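You operate a simulated robot arm through the tools that you are given. There is no shell and no other tool. Be economical: measure what you need, move in short steps, check, and stop when the job is done.

You are at the controls of a simulated two-armed robot. One attempt, no reset.

TASK
Get the lamp in the brass socket glowing orange again.
Fine: switch off while you turn it home and put the two pulled plugs back.

The check looks at the end state, three seconds after you hand in, the way a careful person would. Anything else that was tipped, shoved, dropped, spilled or broken makes it a failure.

THE ROBOT
Two 6-joint arms with two-finger parallel grippers on one trunk, on a base that drives. Base frame: it is fixed to the floor where the robot stands at the start and does not move with it; the origin is under the middle of the robot, x ahead of it, y to its left, z up. Lengths are in m, angles in degrees, forces in N, time in s.
The left shoulder is at the start at [0.08, 0.216, 1.61], the right one opposite. Each reaches about 0.886 m from its shoulder. Places, roughly: black switch [0.5, 0.2, 0.8]; brass socket [0.6, 0.5, 0.8]. Payload 3.43 kg a hand.
Tool frame (each hand has its own): the origin (TCP) lies between the finger pads and is the grasp point; the fingertips stand 0.03 m ahead of it; z points along the fingers, y is the line along which they close. Largest opening 0.094 m; finger width 0.028, thickness 0.01; the body of the gripper, 0.05 by 0.096 m, starts 0.055 m behind the TCP.
Orientation is told as [roll, pitch, yaw] about the base's x, y, z axes, in that order, counted from this pose: with the fingers straight down and closing along the base's y, the tool's x points along the base's -x, its y along +y and its z along -z.

THE INTERFACE
- The arms move only by the tool play_rows. It takes "left_increments", "right_increments" or both (then of equal length, played together; a hand with none holds still); each is a list of rows, each a list of 7 numbers: the turn, a rotation vector about the tool's x, y, z in degrees, then the shift along the tool's x, y, z in m, then the gripper command, from -1 (fully open) to 1 (shut), values between in proportion. In form: [[wx, wy, wz, dx, dy, dz, claw], ...]. A call has 1 to 20 rows; each row shifts and turns the commanded pose from where the row before left it, along the tool's axes as they then stand. A row lasts 0.2 s, in which the tool goes at most 0.05 m and 8.6 degrees; a call with a longer step from one row to the next is refused whole, and so is a gripper value outside its range. A pose out of reach is approached as far as the arm can. The call stops where the force on the tool passes 40 N (or 10 N more than at its start, if that is more) or the arm is blocked; 0.2 s more then pass. The fingers move at their own pace (about 0.072 m/s each) and stop on an object; they squeeze with about 23 N. The grip force told is the motor's: it shows also when the fingers shut on nothing. Time passes only in rows, and 0.2 s behind the last, so rows that do not move let the fingers close. It gives the time, the measured TCP pose, the force on the tool (base axes), the opening and the grip force at its end, in the units of the frame above (readings bear some noise), with the torque about the TCP (base axes, N m) and any sound that the robot's microphone picked up, and new pictures: "views" is both (left out), scene, wrist or none (wrist: the cameras of the hands that moved).
- Cameras (640 x 400 px; columns grow to the right, rows downward): "scene" is now at [0.081, 0.0405, 1.7523]; the picture's right is [0.63, -0.77, 0.00], its down [-0.68, -0.56, -0.47] and it looks along [0.37, 0.30, -0.88] (base axes); focal length 252 px, centre (320, 200). "left" rides on the left gripper at [0.076, -0.014, -0.103] in its tool frame; the picture's right is [0.18, 0.98, 0.00], its down [-0.75, 0.14, -0.64] and it looks along [-0.63, 0.12, 0.77] (tool axes); focal length 243 px, centre (320, 200). "right" rides on the right gripper at [0.076, 0.014, -0.103] in its tool frame; the picture's right is [-0.18, 0.98, 0.00], its down [-0.75, -0.14, -0.64] and it looks along [-0.63, -0.12, 0.77] (tool axes); focal length 243 px, centre (320, 200).
- raise_lower(by): slides the trunk up (or, below 0, down) by that many m; the arms and the scene camera ride with it, the base frame stays. It gives what a move gives, with no picture.
- drive_base(legs): drives the robot by 1 to 6 legs, each [ahead, left, turn to the left] in m, m and degrees, along the robot's own axes; the way and the turn of a leg run together, so that a leg with both is an arc; at most 1.5 m and 180 degrees a leg. The arms and the cameras ride along, it lands a little off, and it stops where it bumps. It gives what a move gives, and a new picture of the scene camera.
- turn_head(pan, tilt): turns the head with the scene camera to pan (to the left, within 86 degrees either way) and tilt (down, from -29 to 69), counted from straight ahead of the robot. It gives what a move gives, and a new picture of the scene camera.
- probe_pixels(camera, pixels): for up to 12 pixels [column, row] of the newest picture of that camera ("zoom" is the newest enlarged one), the place [x, y, z] in the base frame of the surface seen there, good to about 0.002 m. It takes no simulated time.
- close_up(camera, box): a new picture of the part [left, top, right, bottom] of that camera's present view, enlarged. It takes no simulated time.
- sign_off(): hands the job in; it is judged then, once.

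Go step by step. Measure first, check grasps and placings, and put right what went wrong. The budget is 80 turns and 260 pictures, counting those below and the enlarged ones. Unless the task says otherwise, let go and move clear before handing in, and close with one line.

The tools are called as name(argument=value, ...) on one line, values as JSON. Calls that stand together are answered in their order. play_rows: Moves the arms, as the interface text tells. Its arguments: {"type":"object","properties":{"left_increments":{"type":"array","items":{"type":"array","items":{"type":"number"}}},"right_increments":{"type":"array","items":{"type":"array","items":{"type":"number"}}},"views":{"type":"string","enum":["both","scene","wrist","none"]}},"required":[]} The other tools are called the same way: raise_lower (by) slides the trunk up or down; drive_base (legs) drives the base; turn_head (pan, tilt) turns the head that bears the scene camera; probe_pixels (camera, pixels) gives the place of the surface under pixels of a picture; close_up (camera, box) takes an enlarged picture of a part of a camera's view; sign_off () hands the job in.

At the start:

```text
time_s: 0.0
left_ee_pos: [0.3985, 0.5132, 0.9986]
left_orientation: [0.0, 0.0, -0.1]
left_contact_force: [0.6, -0.7, -1.0]
left_torque: [0.04, 0.04, -0.01]
left_finger_gap: 0.0941
left_grasp_force: 0.0
right_ee_pos: [0.5387, 0.0408, 1.1063]
right_orientation: [0.0, 0.0, -0.1]
right_contact_force: [0.7, 0.1, 0.7]
right_torque: [-0.01, 0.04, 0.02]
right_finger_gap: 0.0944
right_grasp_force: 0.0
trunk travel left (down, up): [-0.84, 0.0]
robot x, y, heading: [-0.0005, -0.0001, -0.4]
head pan, tilt: [39.4, 61.7]
```

scene: 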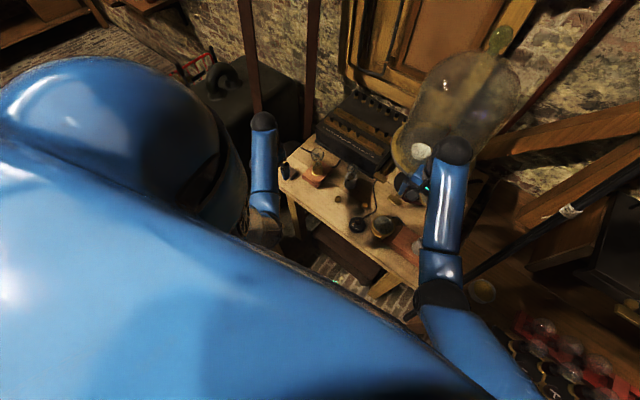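
right: 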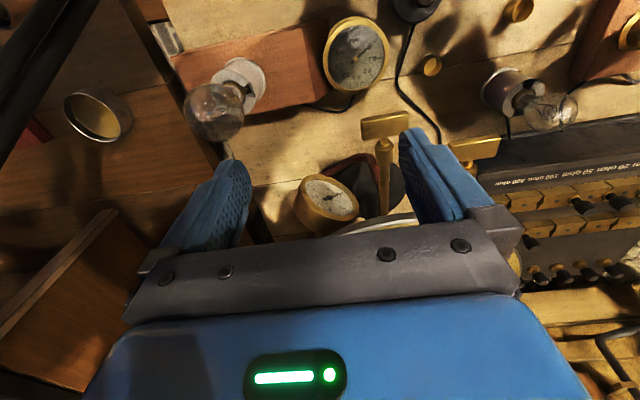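
left: 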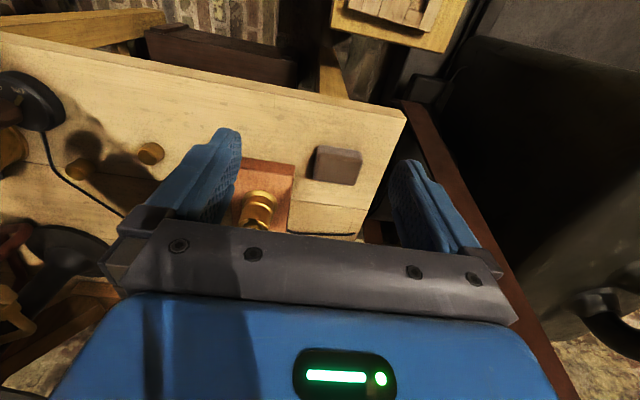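

The scene shows a bench with a socket near (318,165), a resistance box near (355,135) and a switch near (357,225). I'll enlarge the views to understand the parts.

close_up(camera="scene", box=[270, 80, 430, 180])

close_up(camera="scene", box=[270, 160, 430, 260])

close_up(camera="right", box=[400, 0, 640, 150])

close_up(camera="right", box=[440, 100, 640, 325])

```text
4.00 times, centred on (350, 130) of scene
```

zoom: 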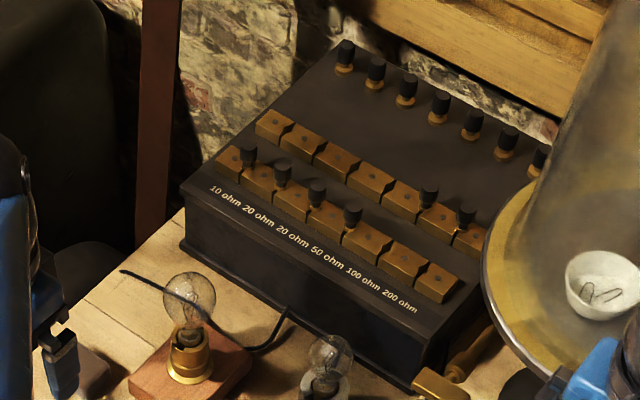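

```text
4.00 times, centred on (350, 210) of scene
```

zoom: 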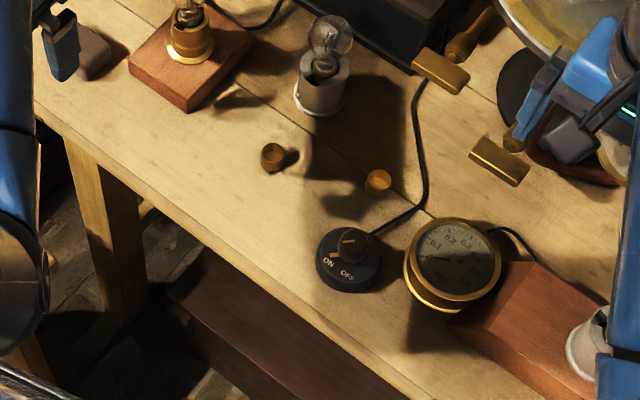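

```text
2.67 times, centred on (520, 75) of right
```

zoom: 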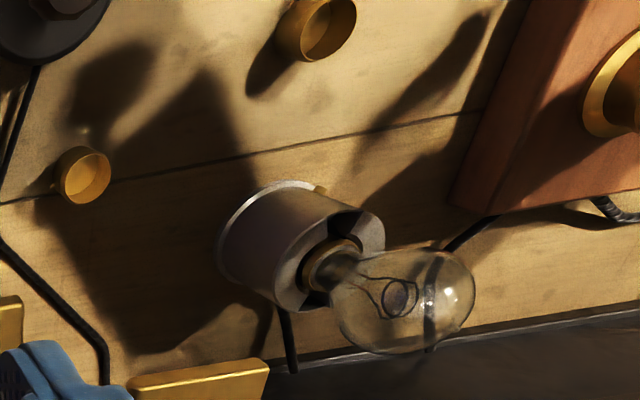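

```text
1.78 times, centred on (540, 212) of right
```

zoom: 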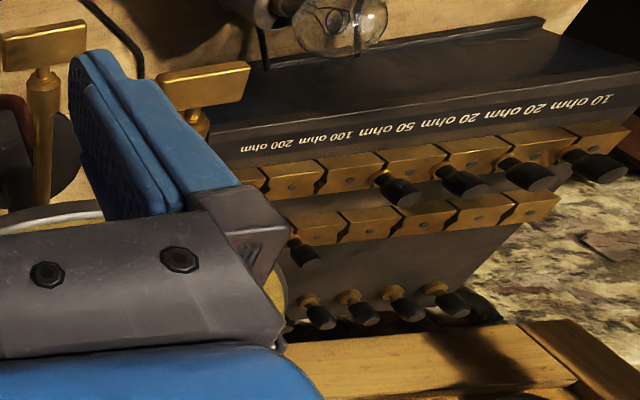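

The box's front row has four plugs in (10, 20, 20, 50 ohm), with more in the back row and along the rear edge. I need a better view of the plugs and of what surrounds the right hand, so I'll probe a few places first.

close_up(camera="scene", box=[380, 20, 560, 200])

probe_pixels(camera="scene", pixels=[[318, 156], [317, 172], [351, 176], [338, 199], [364, 205], [357, 221], [380, 178], [395, 200], [460, 90], [415, 152], [383, 225], [300, 175]])

close_up(camera="left", box=[200, 120, 400, 245])

close_up(camera="scene", box=[310, 85, 420, 154])

```text
2.22 times, centred on (470, 110) of scene
```

zoom: 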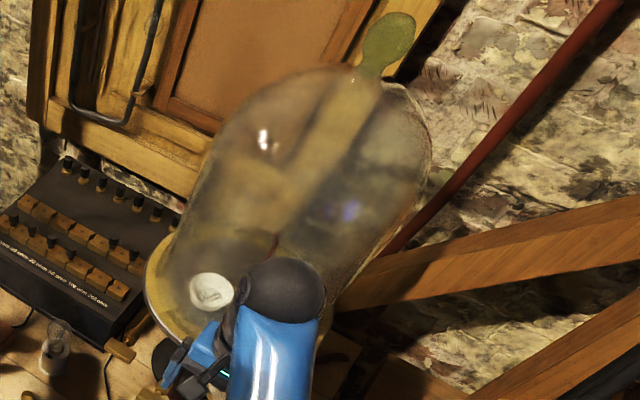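

```text
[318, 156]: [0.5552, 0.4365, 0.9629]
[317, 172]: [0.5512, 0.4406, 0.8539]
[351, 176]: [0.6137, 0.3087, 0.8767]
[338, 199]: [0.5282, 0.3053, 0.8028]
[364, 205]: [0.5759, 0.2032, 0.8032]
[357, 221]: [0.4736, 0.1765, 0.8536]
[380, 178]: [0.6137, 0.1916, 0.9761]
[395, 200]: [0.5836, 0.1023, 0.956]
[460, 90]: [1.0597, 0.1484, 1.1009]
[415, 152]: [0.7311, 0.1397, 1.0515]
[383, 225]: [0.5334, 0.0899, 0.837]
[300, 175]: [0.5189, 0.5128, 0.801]
```

```text
3.20 times, centred on (300, 182) of left
```

zoom: 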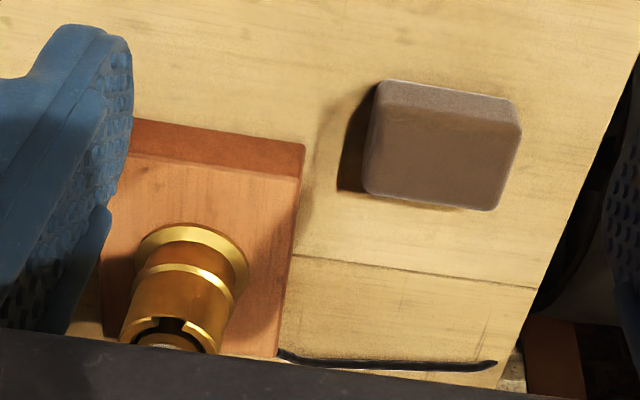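

```text
5.80 times, centred on (365, 120) of scene
```

zoom: 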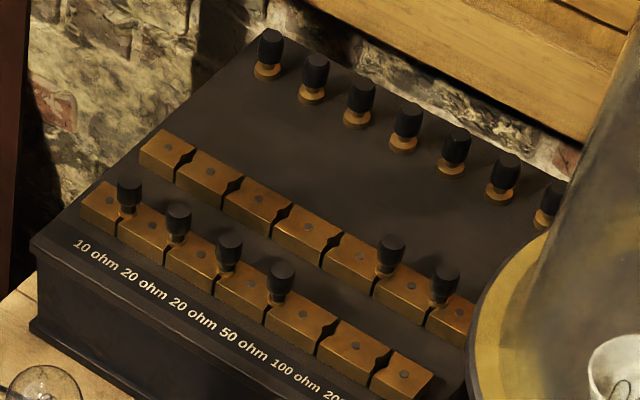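

The lamp's brass socket has bayonet slots, and a glass bell jar stands beside the right hand. I'll pull the right hand straight back from it and look again.

play_rows(right_increments=[[0, 0, 0, 0.04, 0, 0, -1], [0, 0, 0, 0.04, 0, 0, -1], [0, 0, 0, 0.04, 0, 0, -1], [0, 0, 0, 0.04, -0.02, -0.01, -1], [0, 0, 0, 0.04, -0.03, -0.01, -1]], views="both")

turn_head(pan=22, tilt=50)

```text
refused: row 5 steps farther than a row can; nothing moved
```

```text
time_s: 0.8
left_ee_pos: [0.398, 0.5129, 0.9988]
left_orientation: [0.0, -0.1, 0.0]
left_contact_force: [0.0, 0.1, 0.2]
left_torque: [0.01, -0.01, -0.02]
left_finger_gap: 0.0936
left_grasp_force: 0.0
right_ee_pos: [0.5396, 0.042, 1.1067]
right_orientation: [0.0, 0.1, -0.1]
right_contact_force: [0.2, 0.6, 0.6]
right_torque: [-0.02, -0.04, 0.02]
right_finger_gap: 0.0938
right_grasp_force: 0.1
trunk travel left (down, up): [-0.84, 0.0]
robot x, y, heading: [0.0015, 0.003, 0.0]
head pan, tilt: [22.0, 50.0]
```

scene: 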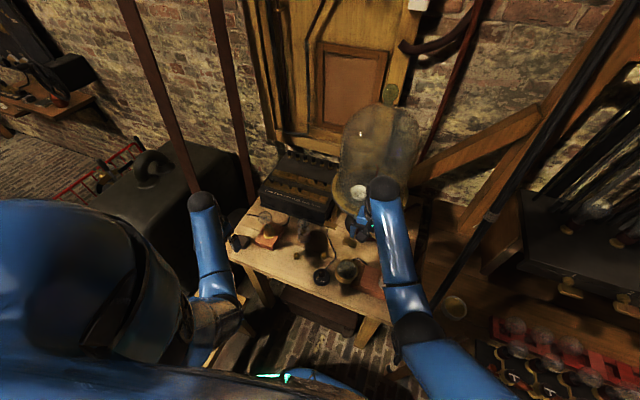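

The new view shows the bell jar at (380,150) upright and the right hand in front of it. I'll pull the right hand back in smaller steps.

play_rows(right_increments=[[0, 0, 0, 0.04, 0, 0, -1], [0, 0, 0, 0.04, 0, 0, -1], [0, 0, 0, 0.04, 0, 0, -1], [0, 0, 0, 0.035, -0.025, 0, -1], [0, 0, 0, 0.035, -0.025, 0, -1], [0, 0, 0, 0, -0.04, 0, -1], [0, 0, 0, 0, -0.04, 0, -1]], views="scene")

close_up(camera="scene", box=[220, 140, 412, 300])

close_up(camera="scene", box=[255, 140, 351, 200])

```text
time_s: 2.4
left_ee_pos: [0.399, 0.5135, 1.0]
left_orientation: [0.0, 0.0, -0.1]
left_contact_force: [0.0, -0.5, -0.2]
left_torque: [0.02, 0.01, -0.01]
left_finger_gap: 0.094
left_grasp_force: 0.0
right_ee_pos: [0.3685, -0.0772, 1.0419]
right_orientation: [0.2, -0.2, 0.0]
right_contact_force: [0.2, -0.7, 0.2]
right_torque: [0.01, 0.01, 0.0]
right_finger_gap: 0.0939
right_grasp_force: 0.0
right hand out of reach, approached as far as the arm can: row 1, 2, 3, 4, 5, 7
trunk travel left (down, up): [-0.84, 0.0]
robot x, y, heading: [0.0018, 0.0017, -0.1]
head pan, tilt: [22.0, 50.0]
```

scene: 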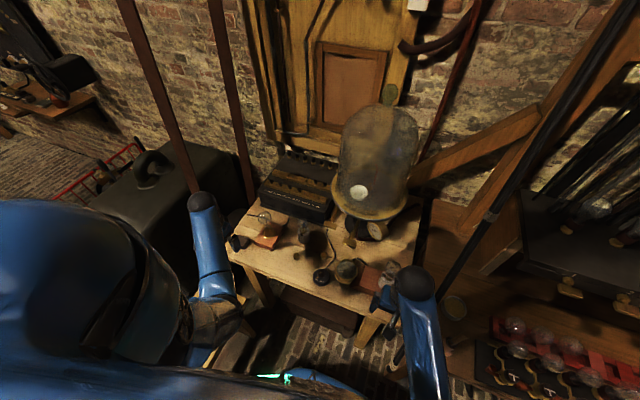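

```text
2.50 times, centred on (316, 220) of scene
```

zoom: 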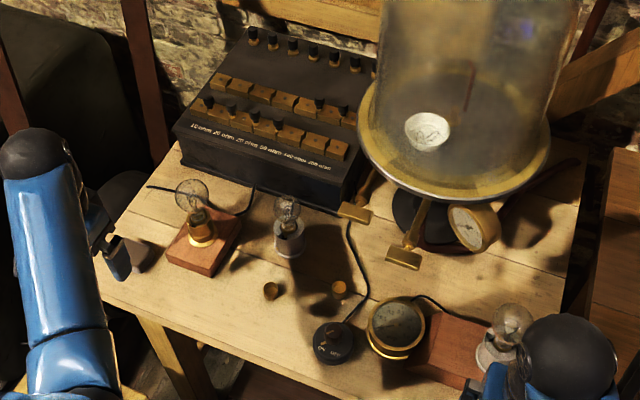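

```text
6.67 times, centred on (303, 170) of scene
```

zoom: 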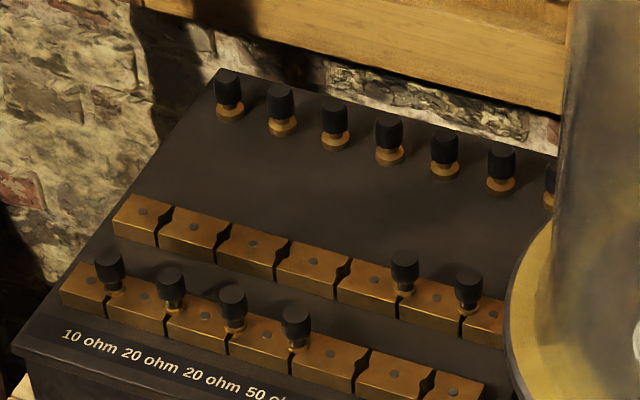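

The front row's 100 and 200 gaps look open, while the back row has plugs in only two gaps. I'll probe the box and objects, and zoom in on its right part and the right side of the bench.

close_up(camera="scene", box=[300, 160, 396, 220])

close_up(camera="scene", box=[300, 220, 460, 320])

close_up(camera="scene", box=[220, 190, 348, 270])

probe_pixels(camera="scene", pixels=[[265, 192], [330, 208], [288, 151], [338, 163], [375, 140], [358, 192], [321, 273], [333, 278], [265, 217], [305, 228], [392, 268], [262, 230]])

```text
6.67 times, centred on (348, 190) of scene
```

zoom: 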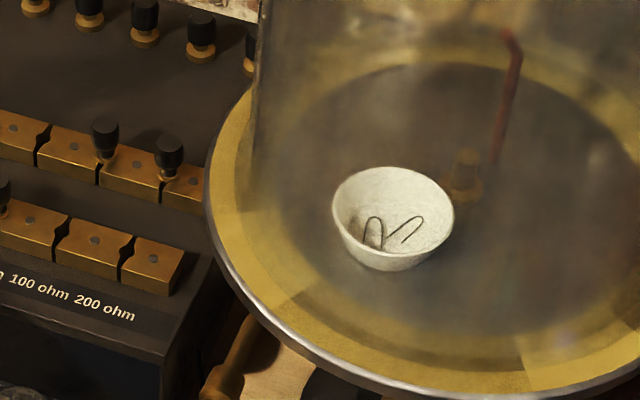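

```text
4.00 times, centred on (380, 270) of scene
```

zoom: 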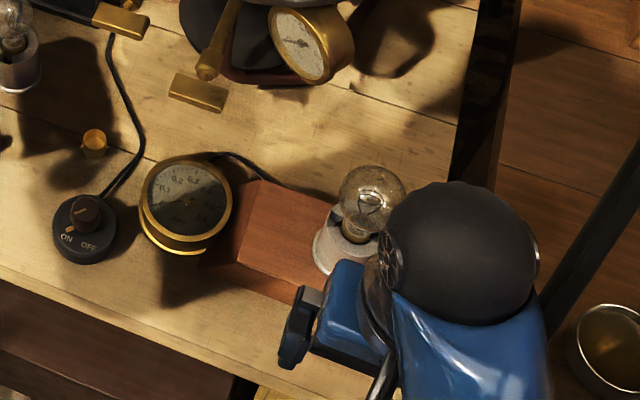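

```text
5.00 times, centred on (284, 230) of scene
```

zoom: 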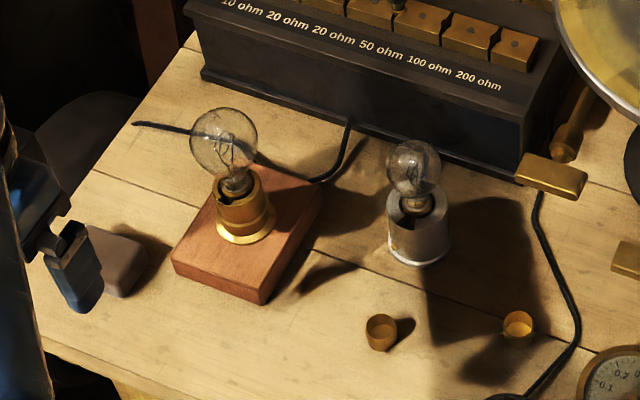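

```text
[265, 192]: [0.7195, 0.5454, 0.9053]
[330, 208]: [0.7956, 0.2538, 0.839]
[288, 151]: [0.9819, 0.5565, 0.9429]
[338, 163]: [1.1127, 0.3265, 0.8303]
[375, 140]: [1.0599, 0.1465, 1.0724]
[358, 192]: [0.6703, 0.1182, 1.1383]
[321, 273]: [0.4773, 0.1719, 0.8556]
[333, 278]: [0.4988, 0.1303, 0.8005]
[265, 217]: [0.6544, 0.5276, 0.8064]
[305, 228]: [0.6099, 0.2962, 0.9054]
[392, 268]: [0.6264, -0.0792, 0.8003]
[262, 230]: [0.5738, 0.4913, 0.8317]
```

The plugs in the back row stand exactly opposite the empty 100 and 200 gaps at (320,…), so they are probably the two pulled ones, and the seven rear knobs are terminals. I need a lower trunk for reach, so I'll lift both hands first.

play_rows(left_increments=[[0, 0, 0, 0, 0, -0.04, -1], [0, 0, 0, 0, 0, -0.04, -1], [0, 0, 0, 0, 0, -0.04, -1], [0, 0, 0, 0, 0, -0.04, -1], [0, 0, 0, 0, 0, -0.04, -1]], right_increments=[[0, 0, 0, 0, -0.03, -0.03, -1], [0, 0, 0, 0, -0.03, -0.03, -1], [0, 0, 0, 0, -0.03, -0.03, -1], [0, 0, 0, 0, -0.03, -0.03, -1], [0, 0, 0, 0, -0.03, -0.03, -1]], views="both")

```text
time_s: 3.6
left_ee_pos: [0.4383, 0.5509, 1.0939]
left_orientation: [0.1, -0.1, 0.0]
left_contact_force: [0.6, -0.8, 0.3]
left_torque: [-0.03, 0.02, 0.02]
left_finger_gap: 0.094
left_grasp_force: 0.1
left hand out of reach, approached as far as the arm can: row 2, 3, 4, 5
right_ee_pos: [0.3611, -0.2275, 1.0431]
right_orientation: [0.0, -0.2, 0.1]
right_contact_force: [-0.5, -0.2, 0.2]
right_torque: [-0.02, -0.04, 0.0]
right_finger_gap: 0.0938
right_grasp_force: 0.0
right hand out of reach, approached as far as the arm can: row 1, 2, 3, 4, 5
trunk travel left (down, up): [-0.84, 0.0]
robot x, y, heading: [0.0, -0.0013, 0.3]
head pan, tilt: [22.0, 50.0]
```

scene: 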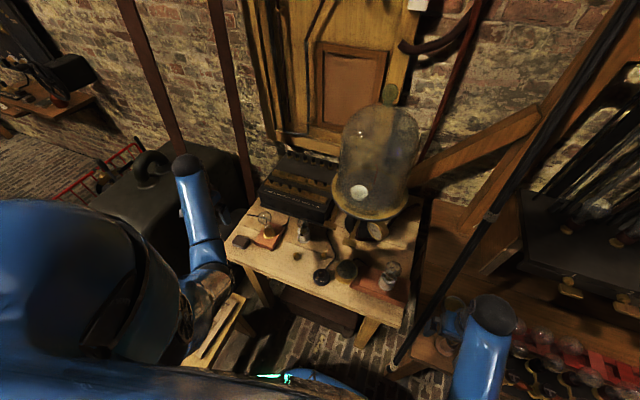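
right: 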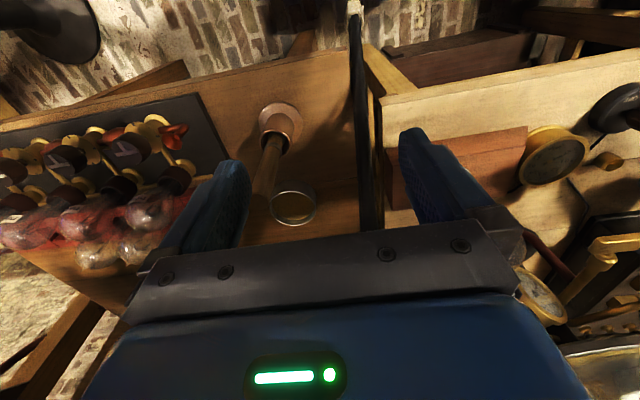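
left: 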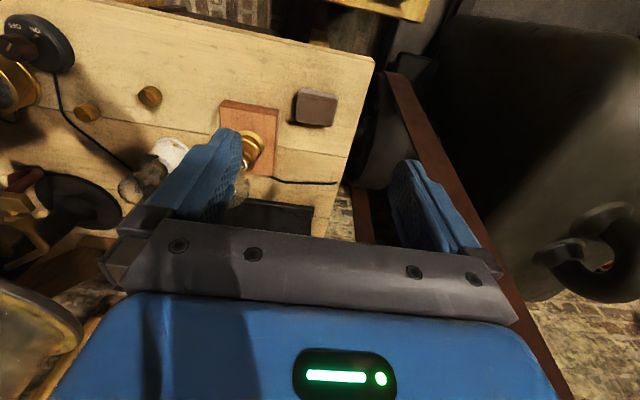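

Both hands are at the near limit of their reach. I'll probe what lies beneath the right hand and between the benches before lowering.

probe_pixels(camera="right", pixels=[[290, 205], [265, 165], [335, 140], [60, 170], [390, 100], [420, 60], [365, 200], [100, 250], [250, 90], [140, 60], [540, 300], [200, 80]])

probe_pixels(camera="left", pixels=[[315, 105], [370, 65], [345, 200], [420, 220], [500, 100], [600, 220], [245, 150], [390, 20], [430, 130], [310, 10]])

close_up(camera="left", box=[0, 0, 160, 100])

```text
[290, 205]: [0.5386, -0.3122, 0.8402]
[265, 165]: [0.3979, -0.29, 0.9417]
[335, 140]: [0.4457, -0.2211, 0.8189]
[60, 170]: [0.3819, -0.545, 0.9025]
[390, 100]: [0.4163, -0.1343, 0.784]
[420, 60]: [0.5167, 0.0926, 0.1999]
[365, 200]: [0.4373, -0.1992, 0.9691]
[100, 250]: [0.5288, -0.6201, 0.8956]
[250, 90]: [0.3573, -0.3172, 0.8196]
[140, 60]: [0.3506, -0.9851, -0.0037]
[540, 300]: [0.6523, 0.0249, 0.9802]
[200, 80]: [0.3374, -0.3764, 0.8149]
```

```text
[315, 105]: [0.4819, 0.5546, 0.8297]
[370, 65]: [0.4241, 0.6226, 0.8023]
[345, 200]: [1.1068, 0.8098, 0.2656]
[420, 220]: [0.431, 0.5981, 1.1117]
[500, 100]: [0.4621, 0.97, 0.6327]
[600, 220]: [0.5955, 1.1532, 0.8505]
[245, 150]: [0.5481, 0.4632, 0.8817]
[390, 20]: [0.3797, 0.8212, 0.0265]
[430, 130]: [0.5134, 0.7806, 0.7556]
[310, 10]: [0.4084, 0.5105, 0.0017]
```

```text
4.00 times, centred on (80, 50) of left
```

zoom: 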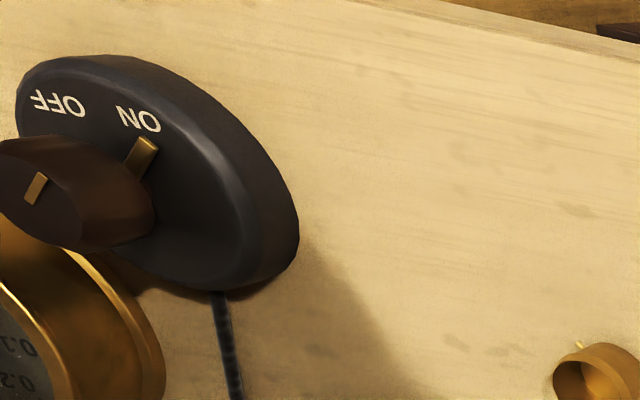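

The switch pointer at zoom (148,150) is at ON, and OFF lies counter-clockwise from it as seen from above. I'll test how high the left hand can go when further ahead, over free space.

play_rows(left_increments=[[0, 0, 0, -0.04, 0, 0, -1], [0, 0, 0, -0.04, 0, 0, -1], [0, 0, 0, -0.04, 0, 0, -1], [0, 0, 0, -0.04, 0, -0.02, -1], [0, 0, 0, -0.04, 0, -0.02, -1]], views="wrist")

close_up(camera="left", box=[0, 0, 320, 200])

```text
time_s: 4.8
left_ee_pos: [0.6387, 0.5491, 1.1345]
left_orientation: [0.0, 0.2, 0.0]
left_contact_force: [-0.5, -0.4, -0.1]
left_torque: [0.01, 0.01, 0.01]
left_finger_gap: 0.094
left_grasp_force: 0.1
right_ee_pos: [0.3637, -0.2276, 1.0406]
right_orientation: [0.0, -0.2, 0.0]
right_contact_force: [0.7, 0.1, -0.4]
right_torque: [0.03, 0.02, 0.02]
right_finger_gap: 0.0938
right_grasp_force: 0.0
trunk travel left (down, up): [-0.84, 0.0]
robot x, y, heading: [-0.0013, 0.0008, -0.0]
head pan, tilt: [22.0, 50.0]
```

left: 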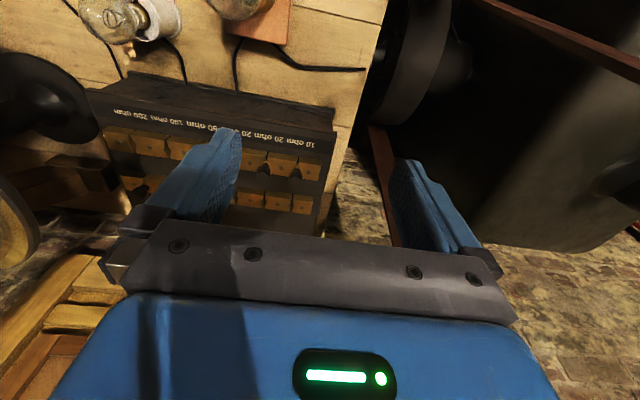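

```text
2.00 times, centred on (160, 100) of left
```

zoom: 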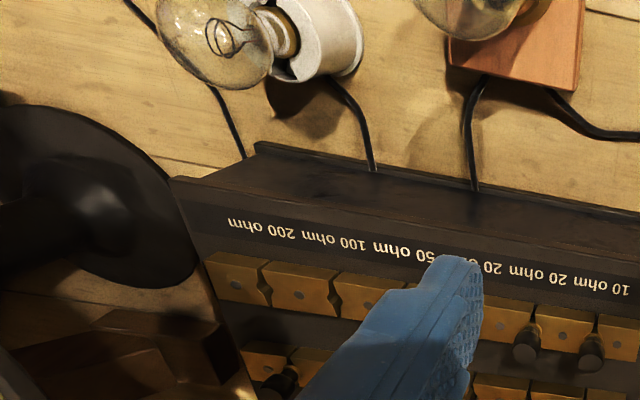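

Further ahead the left hand can stay high (1.13 m at x=0.64). Now I'll draw the right hand back clear of the right-hand bench so that the trunk can come down.

play_rows(right_increments=[[0, 0, 0, 0.03, 0, 0, -1], [0, 0, 0, 0.03, 0, 0, -1], [0, 0, 0, 0.03, 0, 0, -1], [0, 0, 0, 0.03, 0, 0.0, -1], [0, 0, 0, 0.03, 0, 0.0, -1]], views="wrist")

```text
time_s: 6.0
left_ee_pos: [0.6363, 0.5512, 1.1355]
left_orientation: [-0.1, -0.1, 0.1]
left_contact_force: [-0.9, -0.2, 0.2]
left_torque: [-0.01, -0.01, -0.02]
left_finger_gap: 0.0941
left_grasp_force: 0.0
right_ee_pos: [0.2109, -0.223, 1.0408]
right_orientation: [0.0, -0.1, -0.1]
right_contact_force: [0.0, -0.1, 0.1]
right_torque: [0.02, -0.01, 0.01]
right_finger_gap: 0.094
right_grasp_force: 0.0
trunk travel left (down, up): [-0.84, 0.0]
robot x, y, heading: [-0.0025, 0.001, 0.3]
head pan, tilt: [22.0, 50.0]
```

right: 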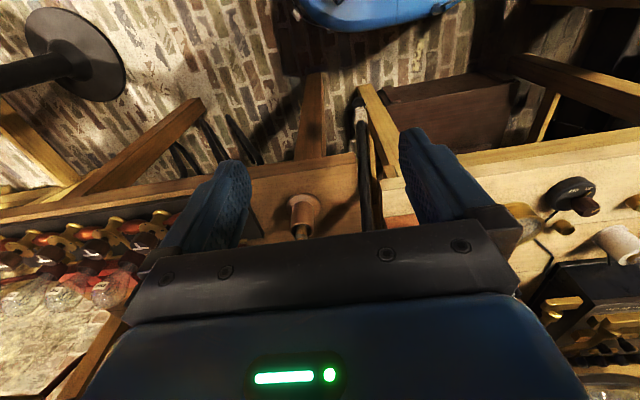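

The right hand is clear in front of the bench. I'll raise the left hand and then lower the trunk by 0.2.

play_rows(left_increments=[[0, 0, 0, 0, 0, -0.04, -1], [0, 0, 0, 0, 0, -0.04, -1], [0, 0, 0, 0, 0, -0.04, -1]], views="none")

raise_lower(by=-0.2)

turn_head(pan=22, tilt=48)

```text
time_s: 6.8
left_ee_pos: [0.6354, 0.5494, 1.2524]
left_orientation: [0.0, 0.0, 0.0]
left_contact_force: [-0.4, 0.4, -1.0]
left_torque: [0.0, 0.0, 0.01]
left_finger_gap: 0.0941
left_grasp_force: 0.1
right_ee_pos: [0.2114, -0.2232, 1.0404]
right_orientation: [-0.1, 0.0, -0.1]
right_contact_force: [-0.7, 0.6, 0.3]
right_torque: [-0.03, 0.0, 0.0]
right_finger_gap: 0.0939
right_grasp_force: 0.0
trunk travel left (down, up): [-0.84, 0.0]
robot x, y, heading: [-0.0023, 0.0005, -0.3]
head pan, tilt: [22.0, 50.0]
```

```text
time_s: 9.0
left_ee_pos: [0.6357, 0.5484, 1.0516]
left_orientation: [0.0, -0.1, 0.0]
left_contact_force: [0.4, -1.0, 0.1]
left_torque: [0.01, 0.0, 0.0]
left_finger_gap: 0.0943
left_grasp_force: 0.1
right_ee_pos: [0.212, -0.2244, 0.8407]
right_orientation: [0.1, 0.0, 0.0]
right_contact_force: [0.4, -0.2, -0.6]
right_torque: [-0.03, -0.01, -0.01]
right_finger_gap: 0.0939
right_grasp_force: 0.0
trunk travel left (down, up): [-0.64, 0.2]
robot x, y, heading: [0.0021, -0.0008, -0.1]
head pan, tilt: [22.0, 50.0]
```

```text
time_s: 9.6
left_ee_pos: [0.6362, 0.5489, 1.0513]
left_orientation: [0.1, 0.0, -0.1]
left_contact_force: [0.5, 0.3, -0.6]
left_torque: [0.02, -0.01, -0.01]
left_finger_gap: 0.094
left_grasp_force: 0.0
right_ee_pos: [0.2132, -0.2243, 0.8396]
right_orientation: [0.0, 0.0, 0.0]
right_contact_force: [-0.1, -0.3, -1.0]
right_torque: [0.0, 0.02, 0.03]
right_finger_gap: 0.094
right_grasp_force: 0.0
trunk travel left (down, up): [-0.64, 0.2]
robot x, y, heading: [0.0024, 0.0029, -0.2]
head pan, tilt: [22.0, 48.0]
```

scene: 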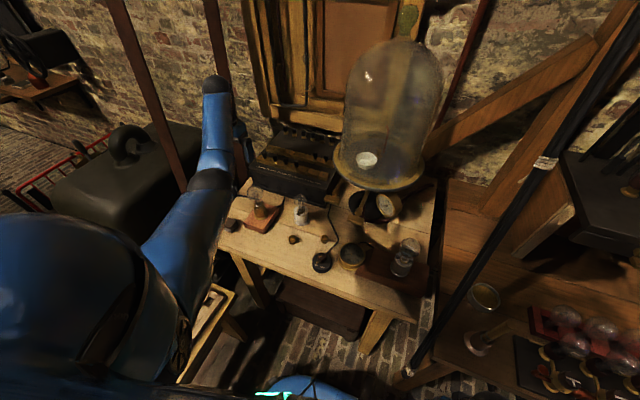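

I'll look closely at the lamp and the switch from this height and locate the knob.

close_up(camera="scene", box=[240, 170, 320, 220])

close_up(camera="scene", box=[296, 235, 360, 275])

probe_pixels(camera="zoom", pixels=[[255, 215], [245, 205], [265, 225], [240, 250], [200, 290], [310, 290], [230, 225], [285, 225], [430, 330], [250, 320]])

```text
8.00 times, centred on (280, 195) of scene
```

zoom: 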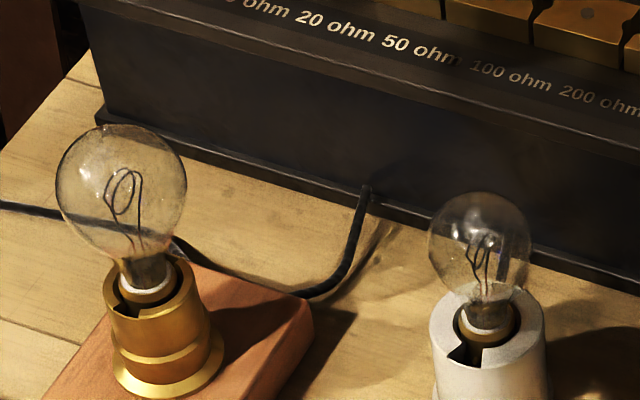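

```text
10.00 times, centred on (328, 255) of scene
```

zoom: 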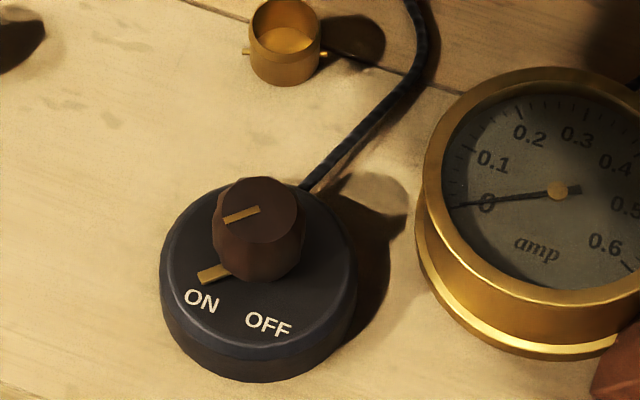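

```text
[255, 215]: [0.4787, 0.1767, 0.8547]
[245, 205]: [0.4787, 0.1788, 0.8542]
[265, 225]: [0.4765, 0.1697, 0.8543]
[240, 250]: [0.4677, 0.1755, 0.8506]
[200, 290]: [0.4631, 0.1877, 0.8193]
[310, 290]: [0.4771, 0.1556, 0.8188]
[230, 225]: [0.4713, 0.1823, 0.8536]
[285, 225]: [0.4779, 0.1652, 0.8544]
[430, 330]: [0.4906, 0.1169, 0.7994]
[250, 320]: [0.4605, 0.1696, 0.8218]
```

The knob at zoom (257,210) is centred near [0.479, 0.172], top 0.855, with its pointer at ON. I'll bring the left hand around the lamps to a point above it.

play_rows(left_increments=[[0, 0, 0, 0.04, 0, 0.012, -1], [0, 0, 0, 0.04, 0, 0.012, -1], [0, 0, 0, 0.04, 0, 0.012, -1], [0, 0, 0, 0.04, 0, 0.012, -1], [0, 0, 0, 0.04, 0, 0.012, -1], [0, 0, 0, 0, -0.042, 0.004, -0.06], [0, 0, 0, 0, -0.042, 0.004, -0.06], [0, 0, 0, 0, -0.042, 0.004, -0.06], [0, 0, 0, 0, -0.042, 0.004, -0.06], [0, 0, 0, 0, -0.042, 0.004, -0.06], [0, 0, 0, 0, -0.042, 0.004, -0.06], [0, 0, 0, 0, -0.042, 0.004, -0.06], [0, 0, 0, 0, -0.042, 0.004, -0.06], [0, 0, 0, 0, -0.04, 0.004, -0.06]], views="both")

```text
time_s: 11.7
left_ee_pos: [0.5116, 0.4352, 0.8996]
left_orientation: [0.9, -1.3, 0.7]
left_contact_force: [-11.9, -4.5, 30.1]
left_torque: [-0.07, -2.05, -0.2]
left_finger_gap: 0.0499
left_grasp_force: 0.0
left hand out of reach, approached as far as the arm can: row 1, 2, 3, 4, 5, 6, 7, 8, 9, 10
right_ee_pos: [0.2107, -0.2239, 0.8408]
right_orientation: [0.1, -0.2, 0.1]
right_contact_force: [0.6, -0.5, 0.4]
right_torque: [-0.02, 0.02, 0.0]
right_finger_gap: 0.094
right_grasp_force: 0.0
trunk travel left (down, up): [-0.64, 0.2]
robot x, y, heading: [0.0026, 0.0035, 0.2]
head pan, tilt: [22.0, 48.0]
stopped in row 10 (left hand): the force on the tool passed its limit at 48 N (the readings are from after the stop); the commanded pose is now the measured one
```

scene: 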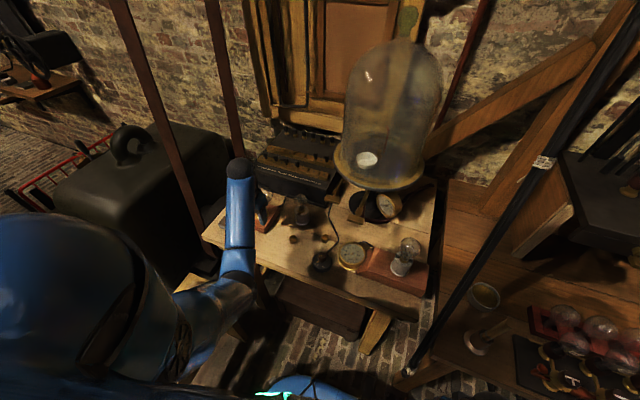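
left: 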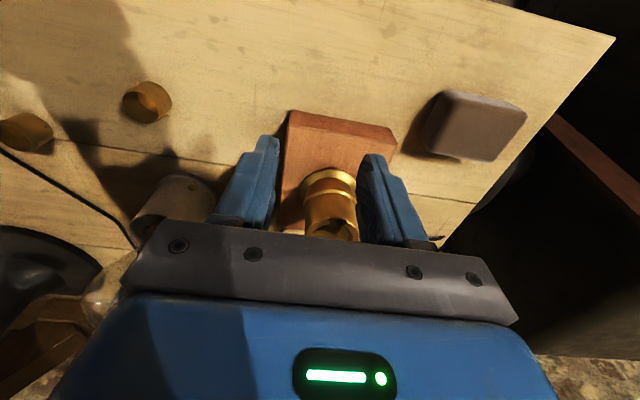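

The hand slid down at its near limit and its palm pressed on the bulb (48 N), so I must back off straight away from the lamp and then check it.

play_rows(left_increments=[[0, 0, 0, 0.02, 0, 0, -0.06], [0, 0, 0, 0.03, 0, 0, -0.06], [0, 0, 0, 0.03, 0, 0, -0.06]], views="both")

close_up(camera="scene", box=[230, 160, 326, 220])

```text
time_s: 12.5
left_ee_pos: [0.4391, 0.4386, 0.8665]
left_orientation: [0.7, -1.0, 0.5]
left_contact_force: [-0.3, -0.1, 0.4]
left_torque: [0.01, -0.02, 0.02]
left_finger_gap: 0.0498
left_grasp_force: 0.0
left hand out of reach, approached as far as the arm can: row 1, 2, 3
right_ee_pos: [0.2122, -0.2238, 0.8401]
right_orientation: [0.1, -0.1, 0.1]
right_contact_force: [-1.1, 0.3, -0.9]
right_torque: [0.04, -0.01, -0.02]
right_finger_gap: 0.0942
right_grasp_force: 0.0
trunk travel left (down, up): [-0.64, 0.2]
robot x, y, heading: [0.0013, -0.0023, 0.3]
head pan, tilt: [22.0, 48.0]
```

scene: 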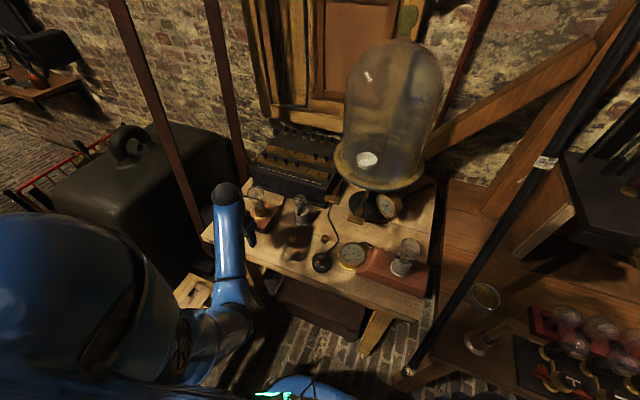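
left: 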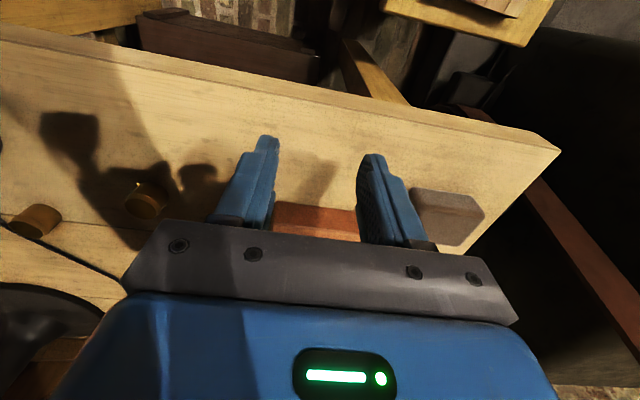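

```text
6.67 times, centred on (278, 190) of scene
```

zoom: 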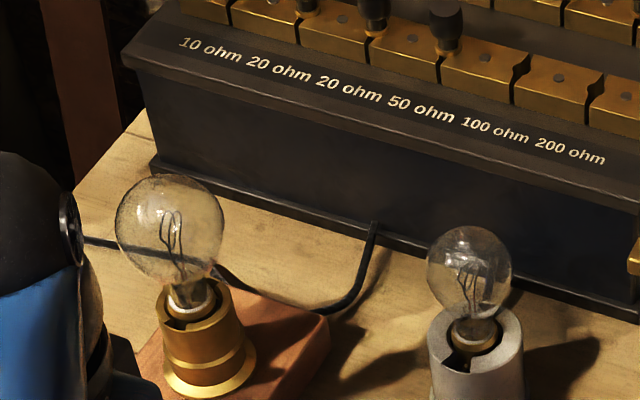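

The lamp looks intact and still seated. I'll raise the trunk 0.1 to regain height, then move along the front of the bench toward the switch.

raise_lower(by=0.1)

play_rows(left_increments=[[0, 0, 0, 0, -0.03, 0, -0.06], [0, 0, 0, 0, -0.04, 0.005, -0.06], [0, 0, 0, 0, -0.04, 0.005, -0.06], [0, 0, 0, 0, -0.04, 0.005, -0.06], [0, 0, 0, 0, -0.04, 0.005, -0.06], [0, 0, 0, 0, -0.04, 0, -0.06], [0, 0, 0, 0, -0.036, 0, -0.06]], views="both")

```text
time_s: 13.8
left_ee_pos: [0.4403, 0.438, 0.9661]
left_orientation: [0.7, -0.8, 0.7]
left_contact_force: [-0.6, 0.8, 0.2]
left_torque: [0.01, -0.02, -0.01]
left_finger_gap: 0.0496
left_grasp_force: 0.0
right_ee_pos: [0.2125, -0.2229, 0.9408]
right_orientation: [0.0, 0.0, 0.2]
right_contact_force: [0.8, 0.2, -0.2]
right_torque: [0.0, -0.01, 0.03]
right_finger_gap: 0.0939
right_grasp_force: 0.1
trunk travel left (down, up): [-0.74, 0.1]
robot x, y, heading: [-0.0003, -0.0003, 0.4]
head pan, tilt: [22.0, 48.0]
```

```text
time_s: 15.4
left_ee_pos: [0.4439, 0.1745, 0.9435]
left_orientation: [0.7, -1.0, 0.7]
left_contact_force: [-0.8, 0.4, 0.8]
left_torque: [0.03, -0.02, -0.04]
left_finger_gap: 0.0498
left_grasp_force: 0.1
right_ee_pos: [0.2131, -0.2239, 0.9398]
right_orientation: [0.0, 0.1, 0.1]
right_contact_force: [-1.5, 0.0, -0.3]
right_torque: [0.0, 0.01, 0.04]
right_finger_gap: 0.0941
right_grasp_force: 0.1
trunk travel left (down, up): [-0.74, 0.1]
robot x, y, heading: [-0.0016, 0.0009, 0.0]
head pan, tilt: [22.0, 48.0]
```

scene: 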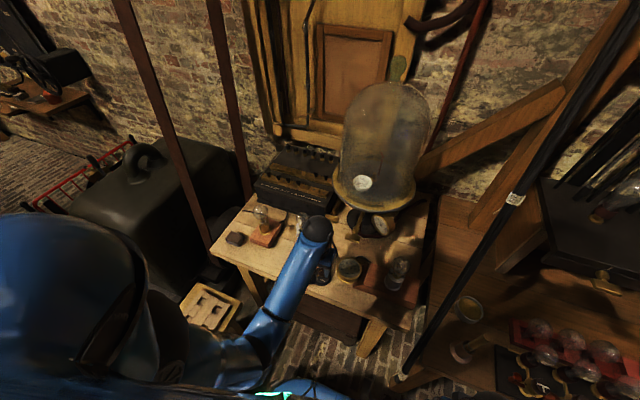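
left: 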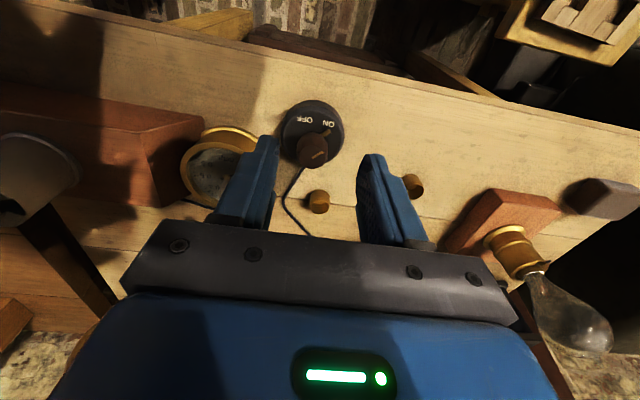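

The knob shows at (313,150) in the left view. I'll probe it for an exact centre.

close_up(camera="left", box=[268, 90, 364, 180])

probe_pixels(camera="zoom", pixels=[[300, 395], [250, 385], [340, 390], [300, 430], [370, 270], [260, 190], [300, 350], [210, 380], [390, 380]])

```text
4.44 times, centred on (316, 135) of left
```

zoom: 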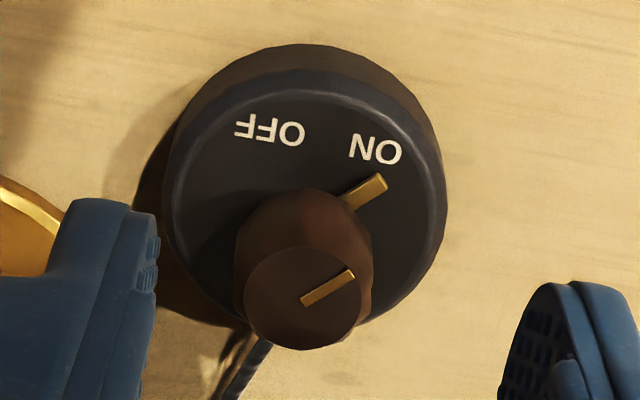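

```text
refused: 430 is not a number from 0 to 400
```

probe_pixels(camera="zoom", pixels=[[302, 300], [248, 300], [358, 300], [302, 255], [302, 343], [345, 277], [370, 190], [375, 150], [270, 130], [300, 130]])

```text
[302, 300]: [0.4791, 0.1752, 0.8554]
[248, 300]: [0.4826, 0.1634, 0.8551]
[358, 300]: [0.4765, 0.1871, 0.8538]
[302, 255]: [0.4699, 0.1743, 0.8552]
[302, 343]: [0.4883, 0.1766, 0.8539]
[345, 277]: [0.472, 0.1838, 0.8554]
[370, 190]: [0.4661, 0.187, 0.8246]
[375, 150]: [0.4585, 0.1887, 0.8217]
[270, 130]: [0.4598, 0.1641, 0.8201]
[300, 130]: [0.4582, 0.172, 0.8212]
```

Knob centre is [0.479, 0.175] with the pointer at about 130° and OFF past 210°. I'll go above it, pre-turn −30°, and descend to TCP z≈0.857.

play_rows(left_increments=[[0, 0, 0, -0.035, 0.001, 0, -0.06], [0, 0, 7.5, 0, 0, 0, -0.06], [0, 0, 7.5, 0, 0, 0.0, -0.06], [0, 0, 7.5, 0, 0, 0.0, -0.06], [0, 0, 7.5, 0, 0, 0.0, -0.06], [0, 0, 0, 0, 0, 0.03, -0.06], [0, 0, 0, 0, 0, 0.02, -0.06]], views="wrist")

```text
time_s: 17.0
left_ee_pos: [0.4804, 0.1769, 0.8938]
left_orientation: [1.0, -0.4, -29.4]
left_contact_force: [-0.8, 0.6, 0.0]
left_torque: [0.0, 0.01, 0.03]
left_finger_gap: 0.0498
left_grasp_force: 0.1
right_ee_pos: [0.2119, -0.2221, 0.94]
right_orientation: [0.1, -0.1, 0.1]
right_contact_force: [0.3, 0.7, 0.3]
right_torque: [0.0, 0.04, 0.01]
right_finger_gap: 0.0939
right_grasp_force: 0.1
trunk travel left (down, up): [-0.74, 0.1]
robot x, y, heading: [-0.0014, -0.004, 0.2]
head pan, tilt: [22.0, 48.0]
```

left: 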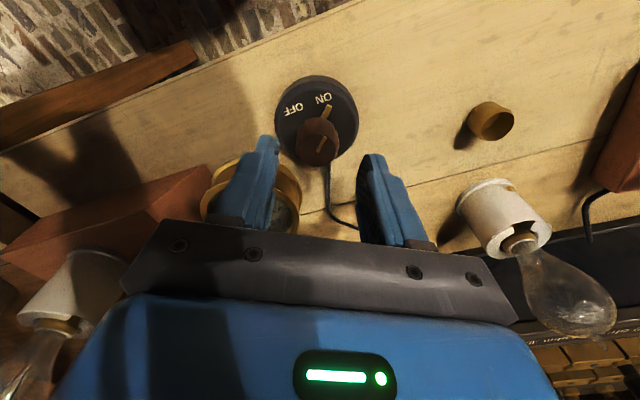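

Aligned over the knob. I'll descend, close, and turn it counter-clockwise by about 60° first.

play_rows(left_increments=[[0, 0, 0, 0, 0, 0.02, -0.06], [0, 0, 0, 0, 0, 0.016, -0.06], [0, 0, 0, 0, 0, 0, 0.6], [0, 0, 0, 0, 0, 0, 0.6], [0, 0, 0, 0, 0, 0, 0.6], [0, 0, -7.5, 0, 0, 0, 0.6], [0, 0, -7.5, 0, 0, 0, 0.6], [0, 0, -7.5, 0, 0, 0, 0.6], [0, 0, -7.5, 0, 0, 0, 0.6], [0, 0, -7.5, 0, 0, 0, 0.6], [0, 0, -7.5, 0, 0, 0, 0.6], [0, 0, -7.5, 0, 0, 0, 0.6], [0, 0, -7.5, 0, 0, 0, 0.6]], views="both")

close_up(camera="left", box=[240, 60, 400, 160])

```text
time_s: 19.8
left_ee_pos: [0.4802, 0.1735, 0.8584]
left_orientation: [0.3, -1.1, 30.8]
left_contact_force: [-6.0, -2.0, 5.8]
left_torque: [-0.41, 0.62, 0.02]
left_finger_gap: 0.0293
left_grasp_force: 44.9
right_ee_pos: [0.2126, -0.2237, 0.94]
right_orientation: [-0.1, -0.1, 0.1]
right_contact_force: [0.5, 0.0, 0.4]
right_torque: [-0.01, 0.02, 0.0]
right_finger_gap: 0.0943
right_grasp_force: 0.1
trunk travel left (down, up): [-0.74, 0.1]
robot x, y, heading: [0.0, 0.0026, 0.2]
head pan, tilt: [22.0, 48.0]
```

scene: 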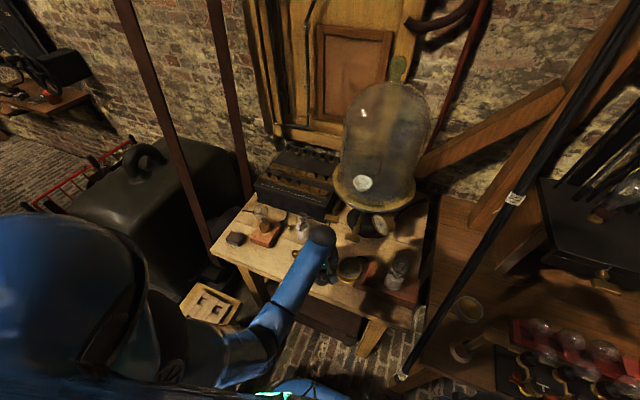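
left: 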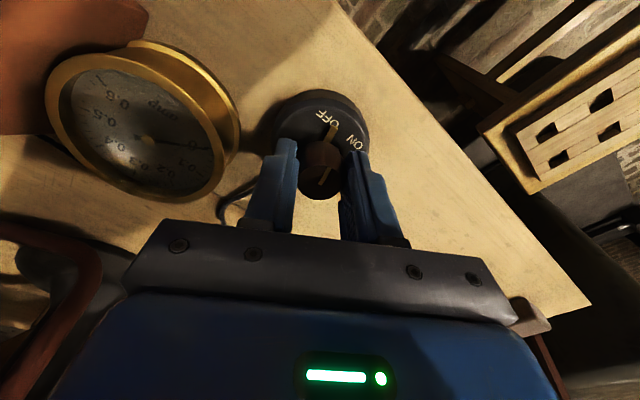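

```text
4.00 times, centred on (320, 110) of left
```

zoom: 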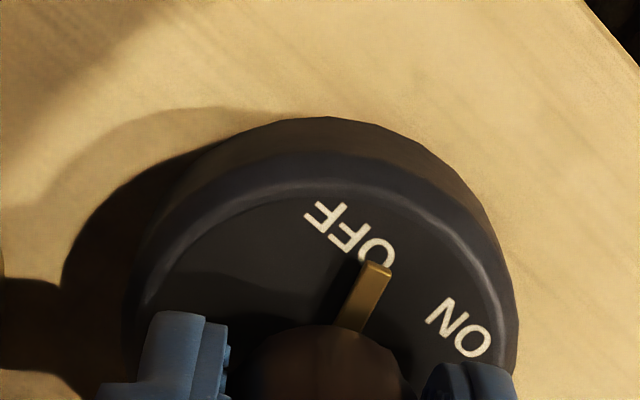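

The pointer has turned to the edge of OFF. I'll turn on about 22° more.

play_rows(left_increments=[[0, 0, -7.5, 0, 0, 0, 0.6], [0, 0, -7.5, 0, 0, 0, 0.6], [0, 0, -7.5, 0, 0, 0, 0.6], [0, 0, 0, 0, 0, 0, 0.6]], views="wrist")

close_up(camera="left", box=[240, 60, 400, 160])

```text
time_s: 20.8
left_ee_pos: [0.4795, 0.1745, 0.8587]
left_orientation: [-0.2, -1.2, 53.2]
left_contact_force: [-6.2, -2.0, 3.4]
left_torque: [1.45, -0.05, 0.0]
left_finger_gap: 0.0293
left_grasp_force: 45.5
right_ee_pos: [0.2121, -0.2244, 0.9406]
right_orientation: [0.0, -0.2, 0.1]
right_contact_force: [-1.0, -0.2, -0.1]
right_torque: [-0.01, 0.03, 0.03]
right_finger_gap: 0.0942
right_grasp_force: 0.0
trunk travel left (down, up): [-0.74, 0.1]
robot x, y, heading: [0.002, 0.0021, -0.0]
head pan, tilt: [22.0, 48.0]
```

left: 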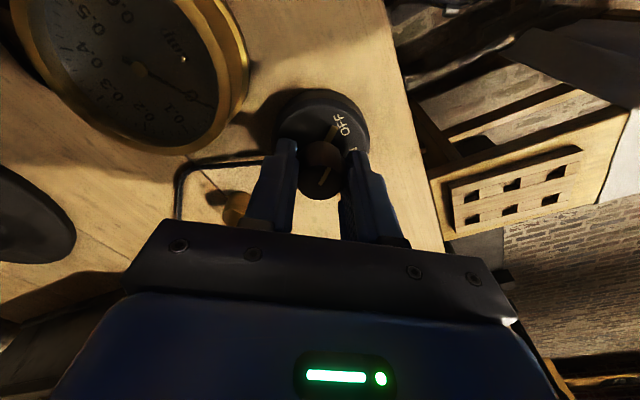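

```text
4.00 times, centred on (320, 110) of left
```

zoom: 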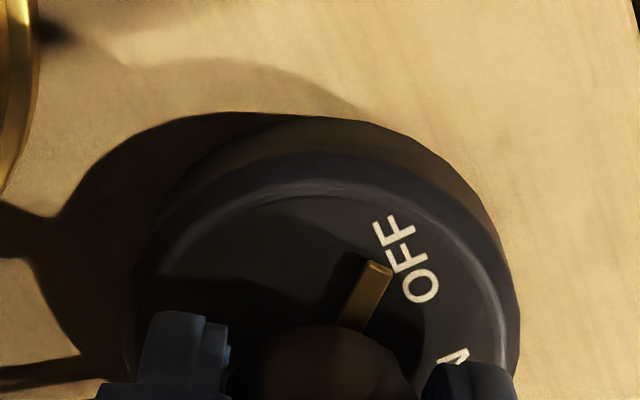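

The knob still follows freely and the pointer now reads about 212°. I'll turn a little further to find the stop.

play_rows(left_increments=[[0, 0, -7, 0, 0, 0, 0.6], [0, 0, -7, 0, 0, 0, 0.6], [0, 0, 0, 0, 0, 0, 0.6]], views="wrist")

close_up(camera="left", box=[240, 60, 400, 160])

```text
time_s: 21.6
left_ee_pos: [0.48, 0.1745, 0.8588]
left_orientation: [-0.7, -1.0, 67.2]
left_contact_force: [-0.4, 3.0, 4.6]
left_torque: [0.58, 0.74, -0.53]
left_finger_gap: 0.0295
left_grasp_force: 45.3
right_ee_pos: [0.2127, -0.2245, 0.9409]
right_orientation: [-0.1, 0.1, 0.1]
right_contact_force: [-0.4, 0.3, -0.2]
right_torque: [0.01, 0.01, 0.01]
right_finger_gap: 0.094
right_grasp_force: 0.1
trunk travel left (down, up): [-0.74, 0.1]
robot x, y, heading: [0.0036, 0.0016, -0.1]
head pan, tilt: [22.0, 48.0]
```

left: 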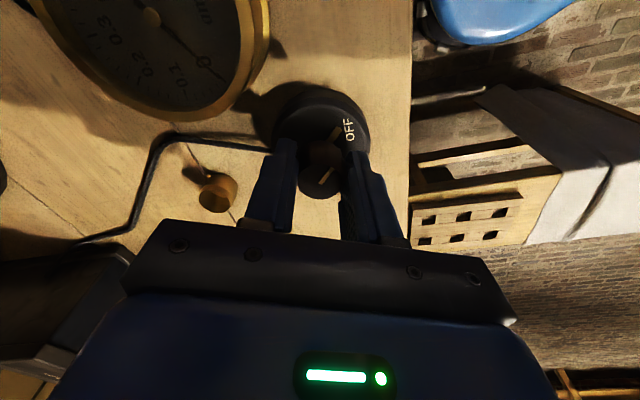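

```text
4.00 times, centred on (320, 110) of left
```

zoom: 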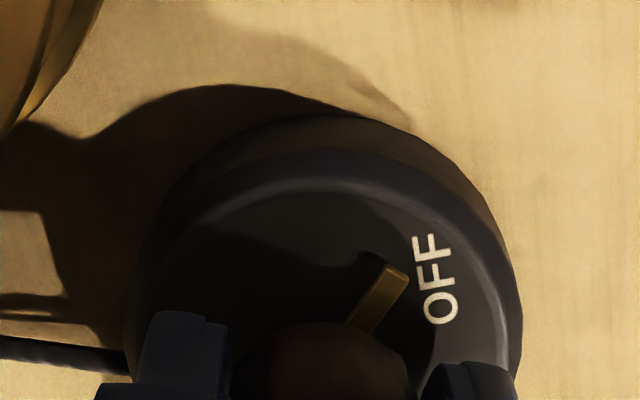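

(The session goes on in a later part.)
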